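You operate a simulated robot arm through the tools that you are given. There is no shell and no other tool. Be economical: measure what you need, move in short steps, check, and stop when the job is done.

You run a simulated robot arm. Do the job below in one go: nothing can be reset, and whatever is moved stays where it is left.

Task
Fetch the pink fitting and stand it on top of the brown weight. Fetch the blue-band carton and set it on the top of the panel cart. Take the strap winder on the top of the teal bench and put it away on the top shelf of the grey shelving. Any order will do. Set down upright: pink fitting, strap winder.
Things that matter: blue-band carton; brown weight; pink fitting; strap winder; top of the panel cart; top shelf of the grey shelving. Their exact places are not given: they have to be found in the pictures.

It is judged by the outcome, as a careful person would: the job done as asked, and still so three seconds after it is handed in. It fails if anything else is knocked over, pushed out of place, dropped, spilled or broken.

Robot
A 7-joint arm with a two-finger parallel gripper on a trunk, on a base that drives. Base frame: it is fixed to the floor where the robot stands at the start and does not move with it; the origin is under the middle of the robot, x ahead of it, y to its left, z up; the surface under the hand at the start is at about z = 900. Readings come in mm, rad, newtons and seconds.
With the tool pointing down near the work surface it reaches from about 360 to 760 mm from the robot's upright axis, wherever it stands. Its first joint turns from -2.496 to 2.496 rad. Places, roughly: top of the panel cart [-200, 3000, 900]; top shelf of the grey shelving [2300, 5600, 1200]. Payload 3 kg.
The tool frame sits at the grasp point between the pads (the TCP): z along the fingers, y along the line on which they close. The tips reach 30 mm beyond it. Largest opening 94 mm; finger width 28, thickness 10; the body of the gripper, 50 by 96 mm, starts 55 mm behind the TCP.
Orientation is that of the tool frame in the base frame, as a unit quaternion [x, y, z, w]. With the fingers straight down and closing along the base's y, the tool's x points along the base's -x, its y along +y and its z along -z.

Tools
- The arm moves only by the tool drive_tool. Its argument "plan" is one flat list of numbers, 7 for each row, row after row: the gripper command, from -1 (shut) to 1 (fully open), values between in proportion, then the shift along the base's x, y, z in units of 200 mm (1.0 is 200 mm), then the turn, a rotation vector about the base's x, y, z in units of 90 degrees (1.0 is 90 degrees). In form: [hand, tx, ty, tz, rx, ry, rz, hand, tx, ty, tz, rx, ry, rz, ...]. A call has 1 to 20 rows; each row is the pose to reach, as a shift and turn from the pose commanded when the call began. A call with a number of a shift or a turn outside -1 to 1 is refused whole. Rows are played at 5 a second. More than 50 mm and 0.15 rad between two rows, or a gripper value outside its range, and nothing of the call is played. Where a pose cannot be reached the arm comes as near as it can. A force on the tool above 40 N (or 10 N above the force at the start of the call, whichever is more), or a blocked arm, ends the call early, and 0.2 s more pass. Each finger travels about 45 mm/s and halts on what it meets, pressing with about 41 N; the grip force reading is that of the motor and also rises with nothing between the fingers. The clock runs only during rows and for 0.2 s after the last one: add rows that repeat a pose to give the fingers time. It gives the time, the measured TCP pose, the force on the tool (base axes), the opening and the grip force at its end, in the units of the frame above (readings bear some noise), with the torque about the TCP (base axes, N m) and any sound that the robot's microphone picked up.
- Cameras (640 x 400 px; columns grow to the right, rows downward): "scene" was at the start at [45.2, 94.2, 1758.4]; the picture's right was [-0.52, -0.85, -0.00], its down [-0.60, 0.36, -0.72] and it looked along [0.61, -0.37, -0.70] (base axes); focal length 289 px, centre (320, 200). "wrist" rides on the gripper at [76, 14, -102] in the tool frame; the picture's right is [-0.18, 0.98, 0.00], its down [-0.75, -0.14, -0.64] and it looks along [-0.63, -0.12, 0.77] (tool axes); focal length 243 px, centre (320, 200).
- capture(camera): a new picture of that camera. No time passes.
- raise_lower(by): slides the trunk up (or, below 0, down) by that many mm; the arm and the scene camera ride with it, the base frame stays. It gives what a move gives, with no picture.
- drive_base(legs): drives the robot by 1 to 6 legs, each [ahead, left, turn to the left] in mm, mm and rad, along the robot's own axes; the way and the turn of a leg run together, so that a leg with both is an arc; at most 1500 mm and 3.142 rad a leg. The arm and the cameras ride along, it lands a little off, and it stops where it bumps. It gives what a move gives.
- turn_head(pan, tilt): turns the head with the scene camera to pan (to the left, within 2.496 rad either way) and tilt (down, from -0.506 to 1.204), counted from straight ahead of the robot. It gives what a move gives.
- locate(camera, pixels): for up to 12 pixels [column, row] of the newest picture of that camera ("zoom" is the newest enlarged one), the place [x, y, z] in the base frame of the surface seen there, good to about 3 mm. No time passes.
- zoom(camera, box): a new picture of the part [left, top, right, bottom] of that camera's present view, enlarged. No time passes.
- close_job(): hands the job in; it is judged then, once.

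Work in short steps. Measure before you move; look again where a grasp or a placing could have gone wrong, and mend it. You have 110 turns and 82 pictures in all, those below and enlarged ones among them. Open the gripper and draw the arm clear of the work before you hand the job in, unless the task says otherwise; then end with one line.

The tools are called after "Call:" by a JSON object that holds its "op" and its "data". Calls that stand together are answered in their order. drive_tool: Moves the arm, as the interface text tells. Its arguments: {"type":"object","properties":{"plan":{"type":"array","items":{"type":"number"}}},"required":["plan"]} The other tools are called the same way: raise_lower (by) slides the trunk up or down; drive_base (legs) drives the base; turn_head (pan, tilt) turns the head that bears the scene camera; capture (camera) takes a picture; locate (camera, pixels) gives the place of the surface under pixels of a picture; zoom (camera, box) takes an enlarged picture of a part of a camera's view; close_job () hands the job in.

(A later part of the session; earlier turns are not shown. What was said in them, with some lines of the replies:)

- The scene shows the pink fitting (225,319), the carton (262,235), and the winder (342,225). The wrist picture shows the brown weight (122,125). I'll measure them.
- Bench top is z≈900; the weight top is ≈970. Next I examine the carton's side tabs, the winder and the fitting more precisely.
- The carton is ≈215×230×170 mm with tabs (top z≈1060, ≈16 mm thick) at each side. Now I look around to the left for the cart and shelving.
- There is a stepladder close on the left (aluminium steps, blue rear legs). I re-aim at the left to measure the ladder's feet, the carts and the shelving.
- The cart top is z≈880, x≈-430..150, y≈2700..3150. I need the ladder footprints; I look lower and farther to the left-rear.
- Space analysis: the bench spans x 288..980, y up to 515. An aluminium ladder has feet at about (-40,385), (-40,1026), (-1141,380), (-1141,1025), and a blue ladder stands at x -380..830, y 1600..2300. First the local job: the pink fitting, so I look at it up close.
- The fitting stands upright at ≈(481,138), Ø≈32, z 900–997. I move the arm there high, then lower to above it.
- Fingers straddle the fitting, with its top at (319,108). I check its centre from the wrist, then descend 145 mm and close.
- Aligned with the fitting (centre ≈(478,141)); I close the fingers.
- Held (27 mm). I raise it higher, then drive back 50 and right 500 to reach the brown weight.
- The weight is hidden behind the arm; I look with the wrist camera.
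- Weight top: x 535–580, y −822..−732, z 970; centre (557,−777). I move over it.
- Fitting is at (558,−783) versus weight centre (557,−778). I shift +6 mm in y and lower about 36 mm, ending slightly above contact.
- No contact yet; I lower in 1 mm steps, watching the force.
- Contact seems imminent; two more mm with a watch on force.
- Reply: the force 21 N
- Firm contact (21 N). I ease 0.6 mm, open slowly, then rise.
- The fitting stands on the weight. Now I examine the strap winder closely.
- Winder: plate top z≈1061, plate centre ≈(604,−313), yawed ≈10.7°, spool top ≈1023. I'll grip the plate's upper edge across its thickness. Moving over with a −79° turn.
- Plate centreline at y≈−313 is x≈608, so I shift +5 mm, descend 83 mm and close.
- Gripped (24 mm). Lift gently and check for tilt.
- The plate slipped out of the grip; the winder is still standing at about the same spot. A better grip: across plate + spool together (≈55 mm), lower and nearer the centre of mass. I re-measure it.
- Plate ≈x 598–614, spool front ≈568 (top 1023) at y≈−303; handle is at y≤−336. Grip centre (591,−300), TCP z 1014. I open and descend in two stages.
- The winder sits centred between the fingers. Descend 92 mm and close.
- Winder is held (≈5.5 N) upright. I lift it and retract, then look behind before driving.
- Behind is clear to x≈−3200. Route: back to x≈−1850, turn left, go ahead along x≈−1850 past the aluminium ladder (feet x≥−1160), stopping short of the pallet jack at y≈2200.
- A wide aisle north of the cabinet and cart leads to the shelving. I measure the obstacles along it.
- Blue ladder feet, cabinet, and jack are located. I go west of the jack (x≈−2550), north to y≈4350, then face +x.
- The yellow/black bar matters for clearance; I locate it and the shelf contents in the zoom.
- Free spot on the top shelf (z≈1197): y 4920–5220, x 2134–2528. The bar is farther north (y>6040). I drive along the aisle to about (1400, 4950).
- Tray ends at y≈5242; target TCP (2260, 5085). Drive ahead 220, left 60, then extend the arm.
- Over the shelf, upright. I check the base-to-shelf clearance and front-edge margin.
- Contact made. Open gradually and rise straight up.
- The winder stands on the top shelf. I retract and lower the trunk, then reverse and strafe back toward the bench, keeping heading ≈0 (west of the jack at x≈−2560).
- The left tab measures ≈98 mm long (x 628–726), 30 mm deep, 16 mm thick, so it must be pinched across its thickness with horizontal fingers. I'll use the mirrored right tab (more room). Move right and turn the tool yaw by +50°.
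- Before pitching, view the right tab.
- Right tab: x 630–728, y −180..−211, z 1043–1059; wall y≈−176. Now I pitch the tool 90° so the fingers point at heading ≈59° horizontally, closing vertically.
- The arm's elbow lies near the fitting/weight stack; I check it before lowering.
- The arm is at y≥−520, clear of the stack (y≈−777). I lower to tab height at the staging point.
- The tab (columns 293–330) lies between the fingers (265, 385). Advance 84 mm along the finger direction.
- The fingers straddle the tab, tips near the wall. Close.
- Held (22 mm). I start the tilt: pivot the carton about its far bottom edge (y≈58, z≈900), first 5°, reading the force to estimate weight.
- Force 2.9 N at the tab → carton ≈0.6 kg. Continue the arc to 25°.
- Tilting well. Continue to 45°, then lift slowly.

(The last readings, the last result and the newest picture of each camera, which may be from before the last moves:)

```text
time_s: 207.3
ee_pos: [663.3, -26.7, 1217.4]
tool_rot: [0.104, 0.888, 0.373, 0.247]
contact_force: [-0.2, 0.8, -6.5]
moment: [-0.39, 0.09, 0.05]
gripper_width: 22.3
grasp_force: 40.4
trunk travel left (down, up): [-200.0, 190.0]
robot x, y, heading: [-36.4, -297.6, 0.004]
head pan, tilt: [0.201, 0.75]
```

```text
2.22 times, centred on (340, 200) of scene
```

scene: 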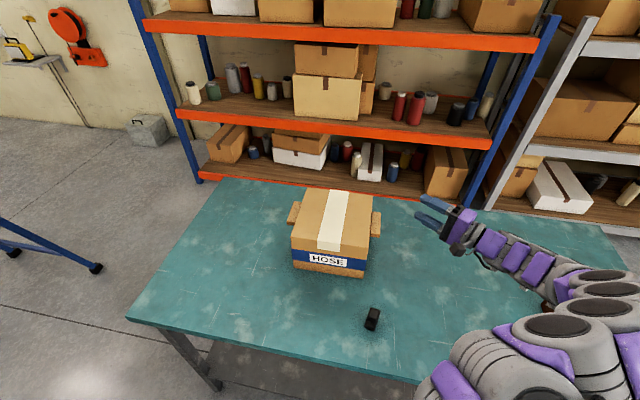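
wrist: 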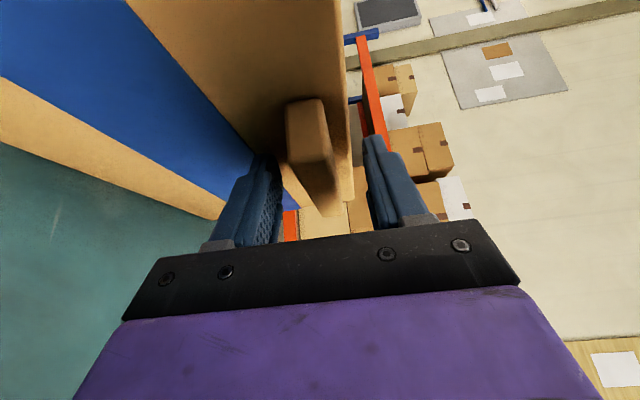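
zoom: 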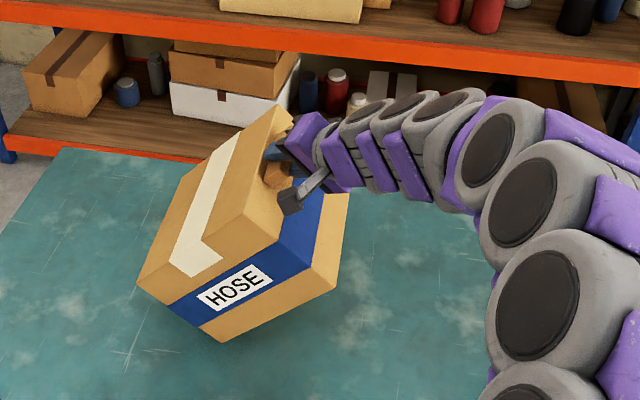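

Carton fully lifted (6.5 N), stable in grip. I raise the trunk 150 mm, retract the arm 150 mm and check before driving.

Call:
{"op": "raise_lower", "data": {"by": 150}}

Call:
{"op": "drive_tool", "data": {"plan": [-1, -0.15, 0, 0, 0, 0, 0, -1, -0.3, 0, 0, 0, 0, 0, -1, -0.45, 0, 0, 0, 0, 0, -1, -0.6, 0, 0, 0, 0, 0, -1, -0.75, 0, 0, 0, 0, 0, -1, -0.75, 0, 0, 0, 0, 0]}}

Call:
{"op": "capture", "data": {"camera": "scene"}}

```text
time_s: 209.1
ee_pos: [663.5, -26.5, 1367.7]
tool_rot: [0.103, 0.889, 0.372, 0.248]
contact_force: [0.0, -0.8, -6.8]
moment: [-0.39, 0.1, 0.03]
gripper_width: 22.2
grasp_force: 41.0
trunk travel left (down, up): [-350.0, 40.0]
robot x, y, heading: [-41.5, -301.2, -0.002]
head pan, tilt: [0.201, 0.75]
```

```text
time_s: 210.5
ee_pos: [515.8, -26.7, 1367.5]
tool_rot: [0.103, 0.889, 0.372, 0.247]
contact_force: [-0.3, -0.7, -6.0]
moment: [-0.37, 0.11, -0.01]
gripper_width: 22.3
grasp_force: 40.6
trunk travel left (down, up): [-350.0, 40.0]
robot x, y, heading: [-44.6, -299.3, 0.002]
head pan, tilt: [0.201, 0.75]
```

```text
24 pictures are left
```

scene: 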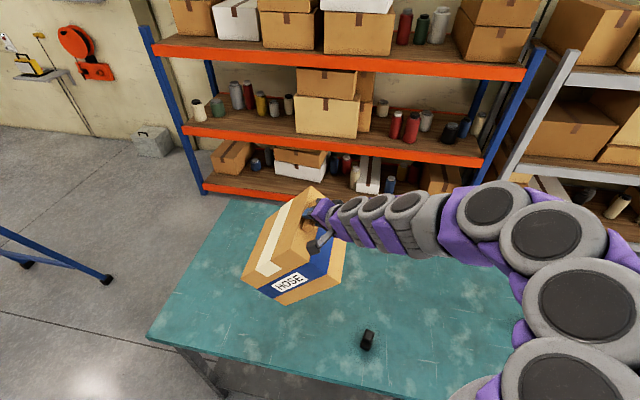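

Carton hangs securely, clear of everything. Back out along y≈−300 to x≈−2200.

Call:
{"op": "drive_base", "data": {"legs": [[-1100, 0, 0], [-1060, 0, 0]]}}

```text
time_s: 221.1
ee_pos: [-1637.5, -4.1, 1369.1]
tool_rot: [0.115, 0.887, 0.368, 0.254]
contact_force: [0.1, -0.5, -5.7]
moment: [-0.33, 0.12, 0.0]
gripper_width: 22.0
grasp_force: 41.0
trunk travel left (down, up): [-350.0, 40.0]
robot x, y, heading: [-2199.2, -262.1, -0.03]
head pan, tilt: [0.201, 0.75]
```

Now strafe left in two legs to y≈1480 with a heading correction.

Call:
{"op": "drive_base", "data": {"legs": [[0, 0, 0.03], [0, 1000, 0], [0, 740, 0]]}}

```text
time_s: 230.3
ee_pos: [-1665.5, 1737.1, 1372.2]
tool_rot: [0.101, 0.888, 0.375, 0.247]
contact_force: [0.6, -0.2, -6.2]
moment: [-0.39, 0.09, 0.0]
gripper_width: 22.4
grasp_force: 40.8
trunk travel left (down, up): [-350.0, 40.0]
robot x, y, heading: [-2219.5, 1470.3, 0.006]
head pan, tilt: [0.201, 0.75]
```

Call:
{"op": "drive_base", "data": {"legs": [[1200, 0, -0.006]]}}

Call:
{"op": "turn_head", "data": {"pan": 0.6, "tilt": 0.6}}

Call:
{"op": "capture", "data": {"camera": "scene"}}

```text
time_s: 236.4
ee_pos: [-447.6, 1740.7, 1371.8]
tool_rot: [0.105, 0.887, 0.375, 0.248]
contact_force: [0.5, 0.5, -7.3]
moment: [-0.36, 0.1, 0.03]
gripper_width: 22.5
grasp_force: 41.5
trunk travel left (down, up): [-350.0, 40.0]
robot x, y, heading: [-996.2, 1476.1, 0.002]
head pan, tilt: [0.201, 0.75]
```

```text
time_s: 237.3
ee_pos: [-449.1, 1742.4, 1372.2]
tool_rot: [0.104, 0.887, 0.373, 0.25]
contact_force: [-0.3, 0.0, -6.5]
moment: [-0.38, 0.07, -0.02]
gripper_width: 22.4
grasp_force: 41.0
trunk travel left (down, up): [-350.0, 40.0]
robot x, y, heading: [-998.7, 1472.5, 0.001]
head pan, tilt: [0.6, 0.6]
```

```text
23 pictures are left
```

scene: 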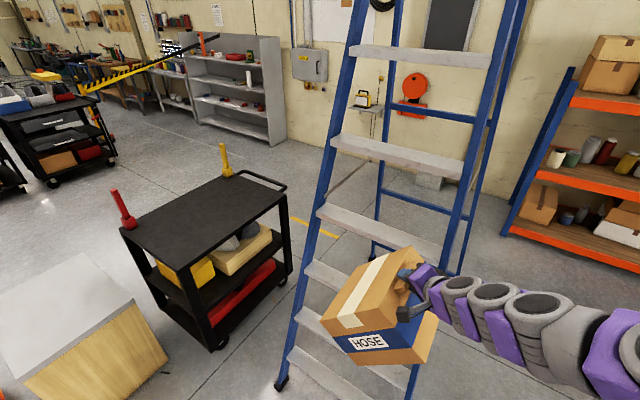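

Call:
{"op": "locate", "data": {"camera": "scene", "pixels": [[405, 250], [430, 362], [330, 335], [360, 270], [340, 215], [350, 145], [130, 230], [283, 195], [120, 205], [225, 160], [205, 345], [280, 385]]}}

```text
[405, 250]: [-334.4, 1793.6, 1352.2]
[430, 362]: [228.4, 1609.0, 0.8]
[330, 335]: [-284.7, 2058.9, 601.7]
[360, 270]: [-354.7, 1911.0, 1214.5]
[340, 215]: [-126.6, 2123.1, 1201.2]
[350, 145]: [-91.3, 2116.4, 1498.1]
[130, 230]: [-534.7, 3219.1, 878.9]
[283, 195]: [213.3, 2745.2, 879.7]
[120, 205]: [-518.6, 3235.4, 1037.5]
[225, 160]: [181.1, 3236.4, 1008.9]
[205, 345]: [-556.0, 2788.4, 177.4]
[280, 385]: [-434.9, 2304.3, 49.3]
```

Carton is 200 mm clear of the ladder; cart top spans x −535..213, y 2745..3235, z 879. Strafe left to y≈2500, then ahead ≈110.

Call:
{"op": "drive_base", "data": {"legs": [[0, 1030, 0], [110, 0, 0]]}}

Call:
{"op": "capture", "data": {"camera": "scene"}}

```text
time_s: 243.4
ee_pos: [-336.4, 2767.6, 1371.6]
tool_rot: [0.107, 0.888, 0.371, 0.25]
contact_force: [0.4, -0.4, -7.2]
moment: [-0.35, 0.11, -0.01]
gripper_width: 22.3
grasp_force: 41.3
trunk travel left (down, up): [-350.0, 40.0]
robot x, y, heading: [-889.3, 2501.8, -0.005]
head pan, tilt: [0.6, 0.6]
```

```text
22 pictures are left
```

scene: 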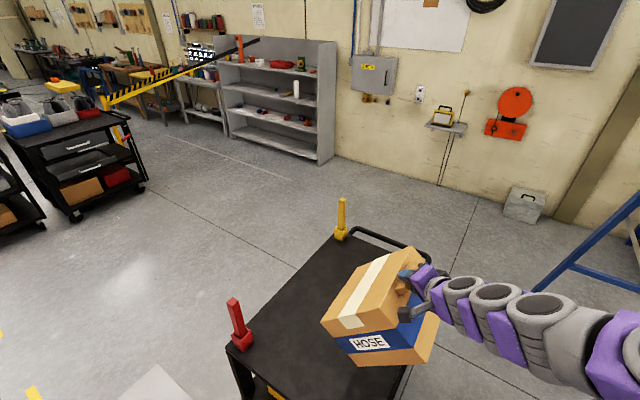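

Shift the base left 110 mm, then move the carton over its target (pivot edge at y≈3070) and lower.

Call:
{"op": "drive_base", "data": {"legs": [[0, 110, 0.005]]}}

```text
time_s: 244.6
ee_pos: [-334.0, 2816.6, 1381.8]
tool_rot: [0.112, 0.88, 0.388, 0.25]
contact_force: [6.1, -3.0, -6.2]
moment: [-0.59, -0.22, -0.15]
gripper_width: 22.4
grasp_force: 41.2
trunk travel left (down, up): [-350.0, 40.0]
robot x, y, heading: [-887.3, 2595.6, -0.003]
head pan, tilt: [0.6, 0.6]
```

The TCP lagged the base and the force shifted (6 N): something may be touching. I look.

Call:
{"op": "capture", "data": {"camera": "scene"}}

Call:
{"op": "drive_tool", "data": {"plan": [-1, 0, 0, 0, 0, 0, 0]}}

```text
21 pictures are left
```

scene: 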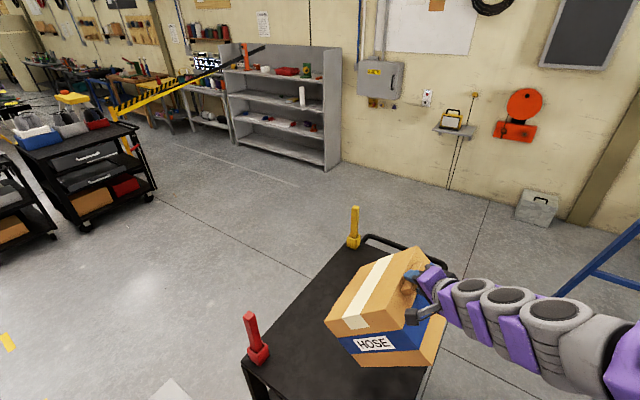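

```text
time_s: 245.2
ee_pos: [-340.0, 2898.8, 1368.6]
tool_rot: [0.1, 0.89, 0.366, 0.252]
contact_force: [-1.5, 0.3, -4.8]
moment: [-0.3, 0.15, 0.03]
gripper_width: 22.3
grasp_force: 41.1
trunk travel left (down, up): [-350.0, 40.0]
robot x, y, heading: [-883.3, 2603.3, -0.0]
head pan, tilt: [0.6, 0.6]
stopped in row 1: the arm was blocked; the commanded pose is now the measured one
```

Call:
{"op": "drive_tool", "data": {"plan": [-1, 0, 0, 0, 0, 0, 0, -1, 0, 0, 0, 0, 0, 0]}}

Call:
{"op": "capture", "data": {"camera": "wrist"}}

Call:
{"op": "turn_head", "data": {"pan": 0.2, "tilt": 0.6}}

Call:
{"op": "capture", "data": {"camera": "scene"}}

```text
time_s: 245.8
ee_pos: [-340.9, 2886.9, 1371.8]
tool_rot: [0.101, 0.888, 0.369, 0.253]
contact_force: [-1.1, 0.0, -6.4]
moment: [-0.33, 0.15, -0.04]
gripper_width: 22.1
grasp_force: 40.7
trunk travel left (down, up): [-350.0, 40.0]
robot x, y, heading: [-885.6, 2606.2, -0.003]
head pan, tilt: [0.6, 0.6]
```

```text
20 pictures are left
```

wrist: 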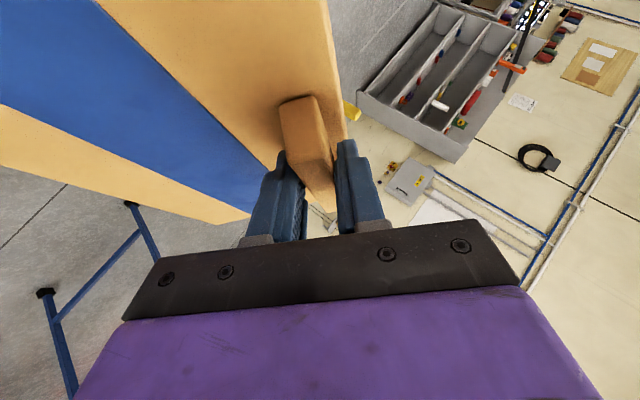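

```text
time_s: 246.7
ee_pos: [-340.2, 2882.6, 1373.2]
tool_rot: [0.102, 0.888, 0.371, 0.252]
contact_force: [0.1, 0.8, -6.3]
moment: [-0.35, 0.11, 0.03]
gripper_width: 21.9
grasp_force: 41.2
trunk travel left (down, up): [-350.0, 40.0]
robot x, y, heading: [-885.7, 2608.1, -0.001]
head pan, tilt: [0.201, 0.6]
```

```text
19 pictures are left
```

scene: 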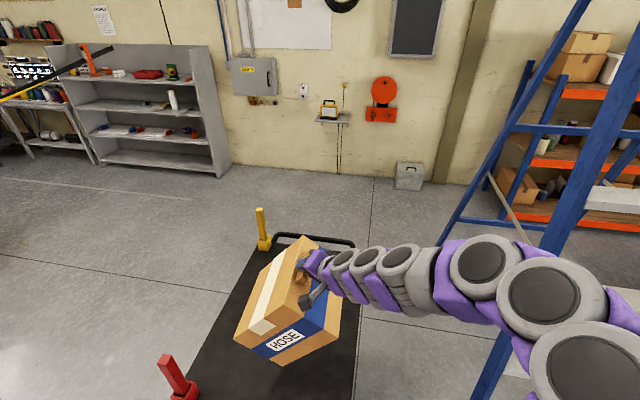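

Call:
{"op": "locate", "data": {"camera": "scene", "pixels": [[530, 320], [570, 320], [608, 110], [585, 200], [480, 390], [500, 350], [470, 290], [630, 300], [450, 215], [560, 255]]}}

```text
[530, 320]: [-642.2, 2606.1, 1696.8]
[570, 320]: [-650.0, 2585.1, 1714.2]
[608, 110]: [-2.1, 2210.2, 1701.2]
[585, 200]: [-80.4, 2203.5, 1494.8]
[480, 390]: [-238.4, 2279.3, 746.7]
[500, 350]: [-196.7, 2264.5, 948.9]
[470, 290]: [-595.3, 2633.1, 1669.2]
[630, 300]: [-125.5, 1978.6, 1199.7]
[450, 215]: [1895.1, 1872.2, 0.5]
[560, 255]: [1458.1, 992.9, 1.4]
```

No contact: the arm is ≥450 mm from the ladder; it was a drive transient. Now move +102 y and lower 150 mm.

Call:
{"op": "drive_tool", "data": {"plan": [-1, 0, 0.15, 0, 0, 0, 0, -1, 0, 0.3, 0, 0, 0, 0, -1, 0, 0.45, -0.05, 0, 0, 0, -1, 0, 0.51, -0.2, 0, 0, 0, -1, 0, 0.51, -0.35, 0, 0, 0, -1, 0, 0.51, -0.5, 0, 0, 0, -1, 0, 0.51, -0.65, 0, 0, 0, -1, 0, 0.51, -0.75, 0, 0, 0, -1, 0, 0.51, -0.75, 0, 0, 0]}}

Call:
{"op": "turn_head", "data": {"pan": 0.5, "tilt": 0.75}}

Call:
{"op": "capture", "data": {"camera": "scene"}}

```text
time_s: 248.9
ee_pos: [-344.0, 2971.1, 1228.7]
tool_rot: [0.104, 0.886, 0.376, 0.252]
contact_force: [1.5, -0.1, -6.8]
moment: [-0.36, 0.04, 0.0]
gripper_width: 22.4
grasp_force: 40.5
trunk travel left (down, up): [-350.0, 40.0]
robot x, y, heading: [-884.9, 2608.1, -0.002]
head pan, tilt: [0.201, 0.6]
stopped in row 9: the arm was blocked; the commanded pose is now the measured one
```

```text
time_s: 249.7
ee_pos: [-343.7, 2981.6, 1226.8]
tool_rot: [0.101, 0.887, 0.373, 0.252]
contact_force: [-1.1, -0.4, -6.1]
moment: [-0.3, 0.1, 0.01]
gripper_width: 21.9
grasp_force: 40.8
trunk travel left (down, up): [-350.0, 40.0]
robot x, y, heading: [-886.0, 2611.9, 0.002]
head pan, tilt: [0.499, 0.75]
```

```text
18 pictures are left
```

scene: 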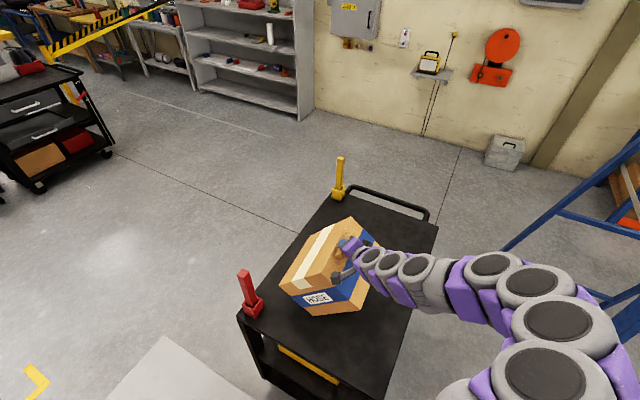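

Force is only the weight; the "blocked" looks like the arm lagging. I measure carton edges relative to the cart.

Call:
{"op": "zoom", "data": {"camera": "scene", "box": [230, 180, 450, 360]}}

```text
2.22 times, centred on (340, 270) of scene
```

zoom: 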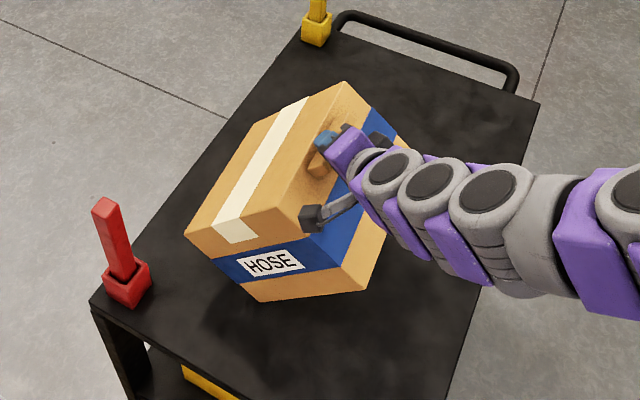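

Call:
{"op": "locate", "data": {"camera": "zoom", "pixels": [[258, 300], [188, 235], [365, 288], [305, 212], [295, 300], [340, 85], [130, 290], [215, 265], [230, 340], [400, 320]]}}

```text
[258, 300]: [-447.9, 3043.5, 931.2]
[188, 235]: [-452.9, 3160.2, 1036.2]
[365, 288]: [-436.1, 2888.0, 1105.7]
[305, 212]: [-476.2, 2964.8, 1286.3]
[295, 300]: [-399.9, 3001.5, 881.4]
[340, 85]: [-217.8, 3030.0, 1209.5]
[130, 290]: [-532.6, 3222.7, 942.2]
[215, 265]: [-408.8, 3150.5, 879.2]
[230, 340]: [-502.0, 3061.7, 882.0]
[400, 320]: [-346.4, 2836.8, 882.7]
```

Carton's lower edge is at z≈931 (y≈3043), tilt ≈48°. I lower 47 mm, slowly.

Call:
{"op": "drive_tool", "data": {"plan": [-1, 0, 0, -0.06, 0, 0, 0, -1, 0, 0, -0.12, 0, 0, 0, -1, 0, 0, -0.17, 0, 0, 0, -1, 0, 0, -0.21, 0, 0, 0, -1, 0, 0, -0.235, 0, 0, 0, -1, 0, 0, -0.235, 0, 0, 0]}}

```text
time_s: 251.1
ee_pos: [-343.8, 2981.4, 1185.9]
tool_rot: [0.102, 0.885, 0.375, 0.257]
contact_force: [1.0, -9.3, 38.9]
moment: [-0.81, 1.1, 0.02]
gripper_width: 22.5
grasp_force: 41.2
trunk travel left (down, up): [-350.0, 40.0]
robot x, y, heading: [-888.3, 2609.5, 0.004]
head pan, tilt: [0.499, 0.75]
```

Contact (39 N). Now I relax 3 mm and lay the carton down along the reverse arc, to about 30°.

Call:
{"op": "drive_tool", "data": {"plan": [-1, 0, 0, 0.015, 0, 0, 0, -1, 0, -0.045, 0.0035, 0.0194, 0, 0, -1, 0, -0.0915, -0.008, 0.039, 0, 0, -1, 0, -0.155, -0.0295, 0.0667, 0, 0, -1, 0, -0.219, -0.0505, 0.094, 0, 0, -1, 0, -0.28, -0.0775, 0.122, 0, 0, -1, 0, -0.3425, -0.1045, 0.15, 0, 0, -1, 0, -0.4, -0.135, 0.178, 0, 0, -1, 0, -0.461, -0.1685, 0.2056, 0, 0, -1, 0, -0.461, -0.1685, 0.2056, 0, 0]}}

Call:
{"op": "zoom", "data": {"camera": "scene", "box": [230, 180, 450, 360]}}

```text
time_s: 253.3
ee_pos: [-344.6, 2887.2, 1144.5]
tool_rot: [0.142, 0.815, 0.511, 0.232]
contact_force: [-0.4, -0.3, -6.6]
moment: [-0.58, 0.15, -0.01]
gripper_width: 21.9
grasp_force: 40.8
trunk travel left (down, up): [-350.0, 40.0]
robot x, y, heading: [-886.0, 2606.9, 0.003]
head pan, tilt: [0.499, 0.75]
```

```text
2.22 times, centred on (340, 270) of scene
```

zoom: 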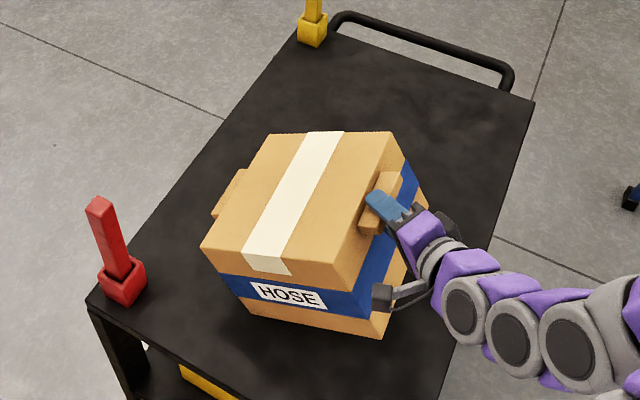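

Call:
{"op": "locate", "data": {"camera": "zoom", "pixels": [[254, 333], [204, 245], [382, 335], [345, 292], [220, 280], [395, 140], [215, 215], [240, 172]]}}

```text
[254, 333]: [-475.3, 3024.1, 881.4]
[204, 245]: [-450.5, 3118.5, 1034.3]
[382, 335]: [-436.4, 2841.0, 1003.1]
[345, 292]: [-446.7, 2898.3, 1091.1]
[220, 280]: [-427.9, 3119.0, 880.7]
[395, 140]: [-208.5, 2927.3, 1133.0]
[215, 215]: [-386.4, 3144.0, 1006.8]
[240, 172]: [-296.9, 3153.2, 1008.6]
```

The edge is ≈10 mm above the cart at tilt ≈25°. Lower until light contact.

Call:
{"op": "drive_tool", "data": {"plan": [-1, 0, 0, -0.02, 0, 0, 0, -1, 0, 0, -0.035, 0, 0, 0, -1, 0, 0, -0.045, 0, 0, 0, -1, 0, 0, -0.045, 0, 0, 0]}}

```text
time_s: 254.3
ee_pos: [-344.3, 2886.3, 1138.1]
tool_rot: [0.142, 0.815, 0.512, 0.232]
contact_force: [-0.4, -4.3, 4.2]
moment: [0.13, -0.13, -0.15]
gripper_width: 22.0
grasp_force: 40.8
trunk travel left (down, up): [-350.0, 40.0]
robot x, y, heading: [-885.3, 2607.6, -0.003]
head pan, tilt: [0.499, 0.75]
```

Light contact. Continue laying down to ≈5°.

Call:
{"op": "drive_tool", "data": {"plan": [-1, 0, -0.06, -0.047, 0.031, 0, 0, -1, 0, -0.1185, -0.0975, 0.0622, 0, 0, -1, 0, -0.167, -0.145, 0.09, 0, 0, -1, 0, -0.2165, -0.195, 0.1178, 0, 0, -1, 0, -0.262, -0.247, 0.1455, 0, 0, -1, 0, -0.306, -0.3, 0.1733, 0, 0, -1, 0, -0.346, -0.355, 0.201, 0, 0, -1, 0, -0.386, -0.413, 0.2289, 0, 0, -1, 0, -0.386, -0.413, 0.2289, 0, 0]}}

Call:
{"op": "zoom", "data": {"camera": "scene", "box": [230, 180, 450, 360]}}

```text
time_s: 256.3
ee_pos: [-345.1, 2809.2, 1055.1]
tool_rot: [0.18, 0.71, 0.65, 0.203]
contact_force: [-0.1, -0.2, -3.8]
moment: [-0.18, 0.02, -0.08]
gripper_width: 21.9
grasp_force: 41.2
trunk travel left (down, up): [-350.0, 40.0]
robot x, y, heading: [-886.2, 2607.4, -0.002]
head pan, tilt: [0.499, 0.75]
```

```text
2.22 times, centred on (340, 270) of scene
```

zoom: 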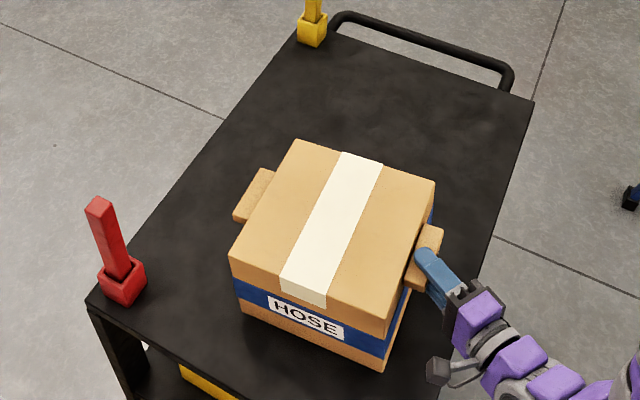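

Nearly flat, supporting half the weight. Finish the last 5° down to z≈1031.

Call:
{"op": "drive_tool", "data": {"plan": [-1, 0, -0.024, -0.035, 0.0185, 0, 0, -1, 0, -0.047, -0.075, 0.037, 0, 0, -1, 0, -0.07, -0.11, 0.055, 0, 0, -1, 0, -0.07, -0.118, 0.055, 0, 0, -1, 0, -0.07, -0.118, 0.055, 0, 0]}}

Call:
{"op": "capture", "data": {"camera": "wrist"}}

```text
time_s: 257.5
ee_pos: [-344.6, 2794.0, 1030.7]
tool_rot: [0.189, 0.681, 0.68, 0.196]
contact_force: [-0.2, -0.2, -2.5]
moment: [-0.07, -0.01, 0.18]
gripper_width: 22.0
grasp_force: 41.4
trunk travel left (down, up): [-350.0, 40.0]
robot x, y, heading: [-884.8, 2611.9, 0.002]
head pan, tilt: [0.499, 0.75]
```

```text
14 pictures are left
```

wrist: 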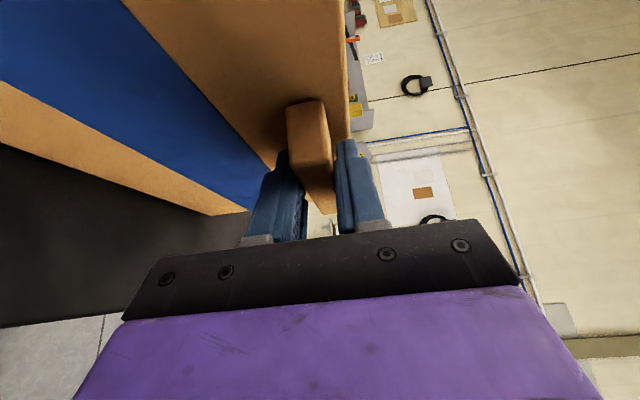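

Still carrying ≈2.5 N, so slightly up; lower another 2 mm.

Call:
{"op": "drive_tool", "data": {"plan": [-1, 0, 0, -0.005, 0.002, 0, 0, -1, 0, 0, -0.01, 0.004, 0, 0, -1, 0, 0, -0.01, 0.004, 0, 0]}}

```text
time_s: 258.3
ee_pos: [-345.0, 2794.1, 1028.8]
tool_rot: [0.19, 0.679, 0.681, 0.196]
contact_force: [0.0, -1.5, -2.4]
moment: [-0.07, 0.04, 0.01]
gripper_width: 22.0
grasp_force: 41.4
trunk travel left (down, up): [-350.0, 40.0]
robot x, y, heading: [-884.4, 2608.8, 0.0]
head pan, tilt: [0.499, 0.75]
```

Call:
{"op": "drive_tool", "data": {"plan": [-1, 0, 0, -0.008, 0, 0, 0, -1, 0, 0, -0.015, 0, 0, 0, -1, 0, 0, -0.015, 0, 0, 0]}}

```text
time_s: 259.1
ee_pos: [-345.3, 2794.2, 1029.0]
tool_rot: [0.189, 0.677, 0.684, 0.195]
contact_force: [9.8, -0.2, 33.1]
moment: [0.28, 0.38, 0.31]
gripper_width: 22.1
grasp_force: 40.2
trunk travel left (down, up): [-350.0, 40.0]
robot x, y, heading: [-881.5, 2607.6, -0.001]
head pan, tilt: [0.499, 0.75]
```

Seated (33 N). Relax 1.5 mm, open, and back the fingers out along −d.

Call:
{"op": "drive_tool", "data": {"plan": [-1, 0, 0, 0.008, 0, 0, 0, -0.4, 0, 0, 0.008, 0, 0, 0, -0.2, 0, 0, 0.008, 0, 0, 0, 0.1, 0, 0, 0.008, 0, 0, 0, 0.1, 0, 0, 0.008, 0, 0, 0, 0.1, 0, 0, 0.008, 0, 0, 0]}}

Call:
{"op": "drive_tool", "data": {"plan": [0.1, -0.05, -0.08, 0, 0, 0, 0, 0.1, -0.11, -0.18, 0, 0, 0, 0, 0.1, -0.2, -0.33, 0, 0, 0, 0, 0.1, -0.3, -0.5, 0, 0, 0, 0, 0.1, -0.36, -0.6, 0, 0, 0, 0]}}

Call:
{"op": "zoom", "data": {"camera": "scene", "box": [230, 160, 470, 360]}}

```text
time_s: 260.5
ee_pos: [-346.0, 2794.7, 1028.1]
tool_rot: [0.19, 0.679, 0.682, 0.194]
contact_force: [0.4, 0.2, 0.5]
moment: [0.0, 0.02, -0.01]
gripper_width: 51.5
grasp_force: 0.0
trunk travel left (down, up): [-350.0, 40.0]
robot x, y, heading: [-884.5, 2608.1, 0.0]
head pan, tilt: [0.499, 0.75]
```

```text
time_s: 261.7
ee_pos: [-416.9, 2672.5, 1027.9]
tool_rot: [0.191, 0.679, 0.682, 0.194]
contact_force: [-0.6, -0.2, -0.1]
moment: [-0.01, -0.04, 0.0]
gripper_width: 51.9
grasp_force: 0.2
trunk travel left (down, up): [-350.0, 40.0]
robot x, y, heading: [-882.4, 2610.9, -0.004]
head pan, tilt: [0.499, 0.75]
```

```text
2.00 times, centred on (350, 260) of scene
```

zoom: 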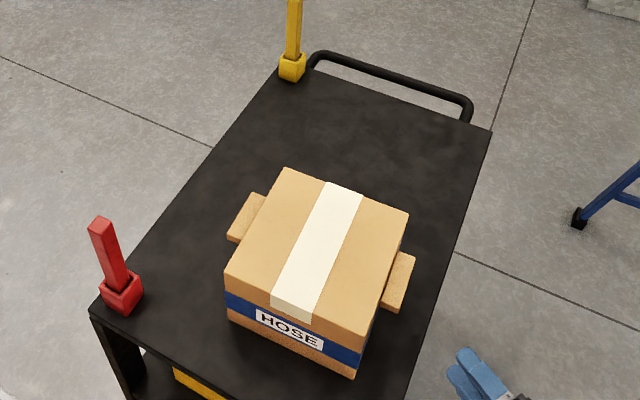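

The carton sits flat on the cart. I raise the arm and open fully, then check the winder and fitting from here.

Call:
{"op": "drive_tool", "data": {"plan": [0.5, -0.05, -0.05, 0.2, 0, 0, 0, 1, -0.1, -0.1, 0.4, 0, 0, 0, 1, -0.15, -0.15, 0.6, 0, 0, 0]}}

Call:
{"op": "turn_head", "data": {"pan": 0.65, "tilt": 0.2}}

Call:
{"op": "zoom", "data": {"camera": "scene", "box": [200, 100, 440, 300]}}

Call:
{"op": "turn_head", "data": {"pan": -1.17, "tilt": 0.2}}

Call:
{"op": "capture", "data": {"camera": "scene"}}

```text
time_s: 262.5
ee_pos: [-446.5, 2641.3, 1149.1]
tool_rot: [0.19, 0.68, 0.681, 0.194]
contact_force: [0.5, -0.8, 0.1]
moment: [-0.01, 0.01, -0.04]
gripper_width: 94.1
grasp_force: 0.0
trunk travel left (down, up): [-350.0, 40.0]
robot x, y, heading: [-885.2, 2606.2, -0.002]
head pan, tilt: [0.499, 0.75]
```

```text
time_s: 263.4
ee_pos: [-444.5, 2643.5, 1149.5]
tool_rot: [0.19, 0.679, 0.681, 0.195]
contact_force: [0.6, 0.0, 0.2]
moment: [-0.02, 0.0, 0.01]
gripper_width: 94.1
grasp_force: 0.0
trunk travel left (down, up): [-350.0, 40.0]
robot x, y, heading: [-883.4, 2608.7, 0.002]
head pan, tilt: [0.649, 0.201]
```

```text
2.00 times, centred on (320, 200) of scene
```

zoom: 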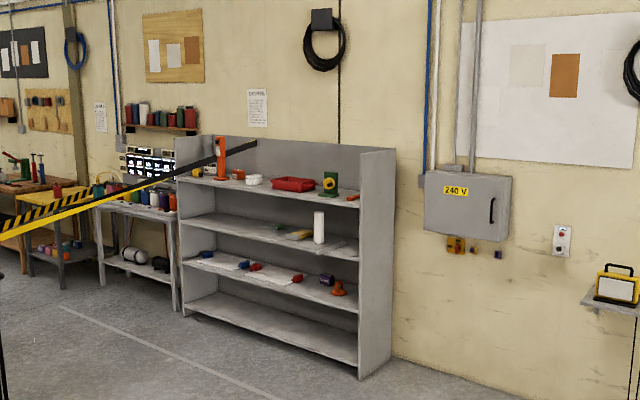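

```text
time_s: 265.2
ee_pos: [-445.3, 2642.4, 1148.9]
tool_rot: [0.19, 0.68, 0.681, 0.194]
contact_force: [0.1, -0.4, 0.3]
moment: [0.0, 0.02, -0.03]
gripper_width: 94.2
grasp_force: 0.0
trunk travel left (down, up): [-350.0, 40.0]
robot x, y, heading: [-885.7, 2610.1, -0.0]
head pan, tilt: [-1.169, 0.201]
```

```text
11 pictures are left
```

scene: 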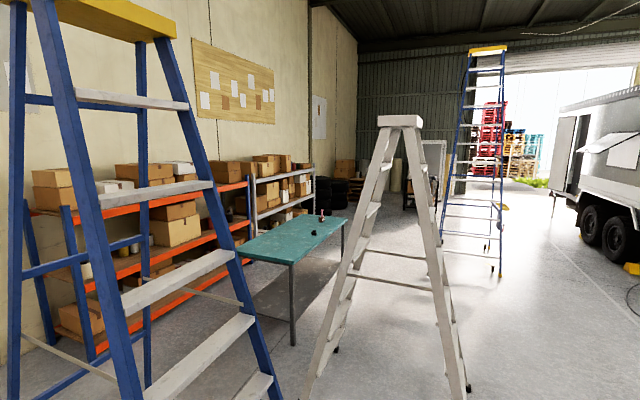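

The winder stands on the top shelf. The bench is in view, with the stack at about (321,214); I zoom to confirm.

Call:
{"op": "zoom", "data": {"camera": "scene", "box": [290, 198, 354, 242]}}

```text
9.09 times, centred on (322, 220) of scene
```

zoom: 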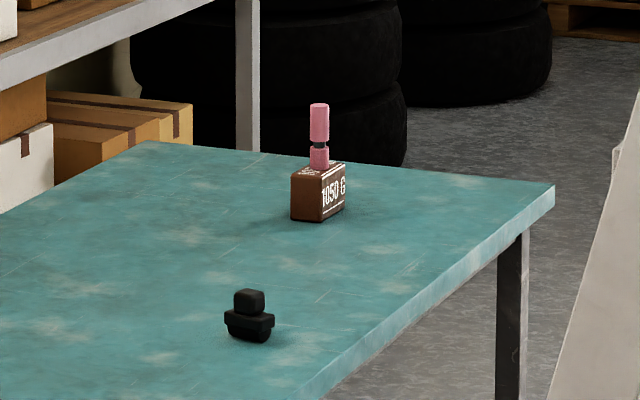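

All three items are in place, the gripper is open and the arm is clear; I hand the job in.

Call:
{"op": "close_job", "data": {}}

```text
The job is handed in.
```

The job is done and handed in: the pink fitting stands on the brown weight, the blue-band carton sits flat on the panel cart, and the strap winder stands on the top shelf of the grey shelving.
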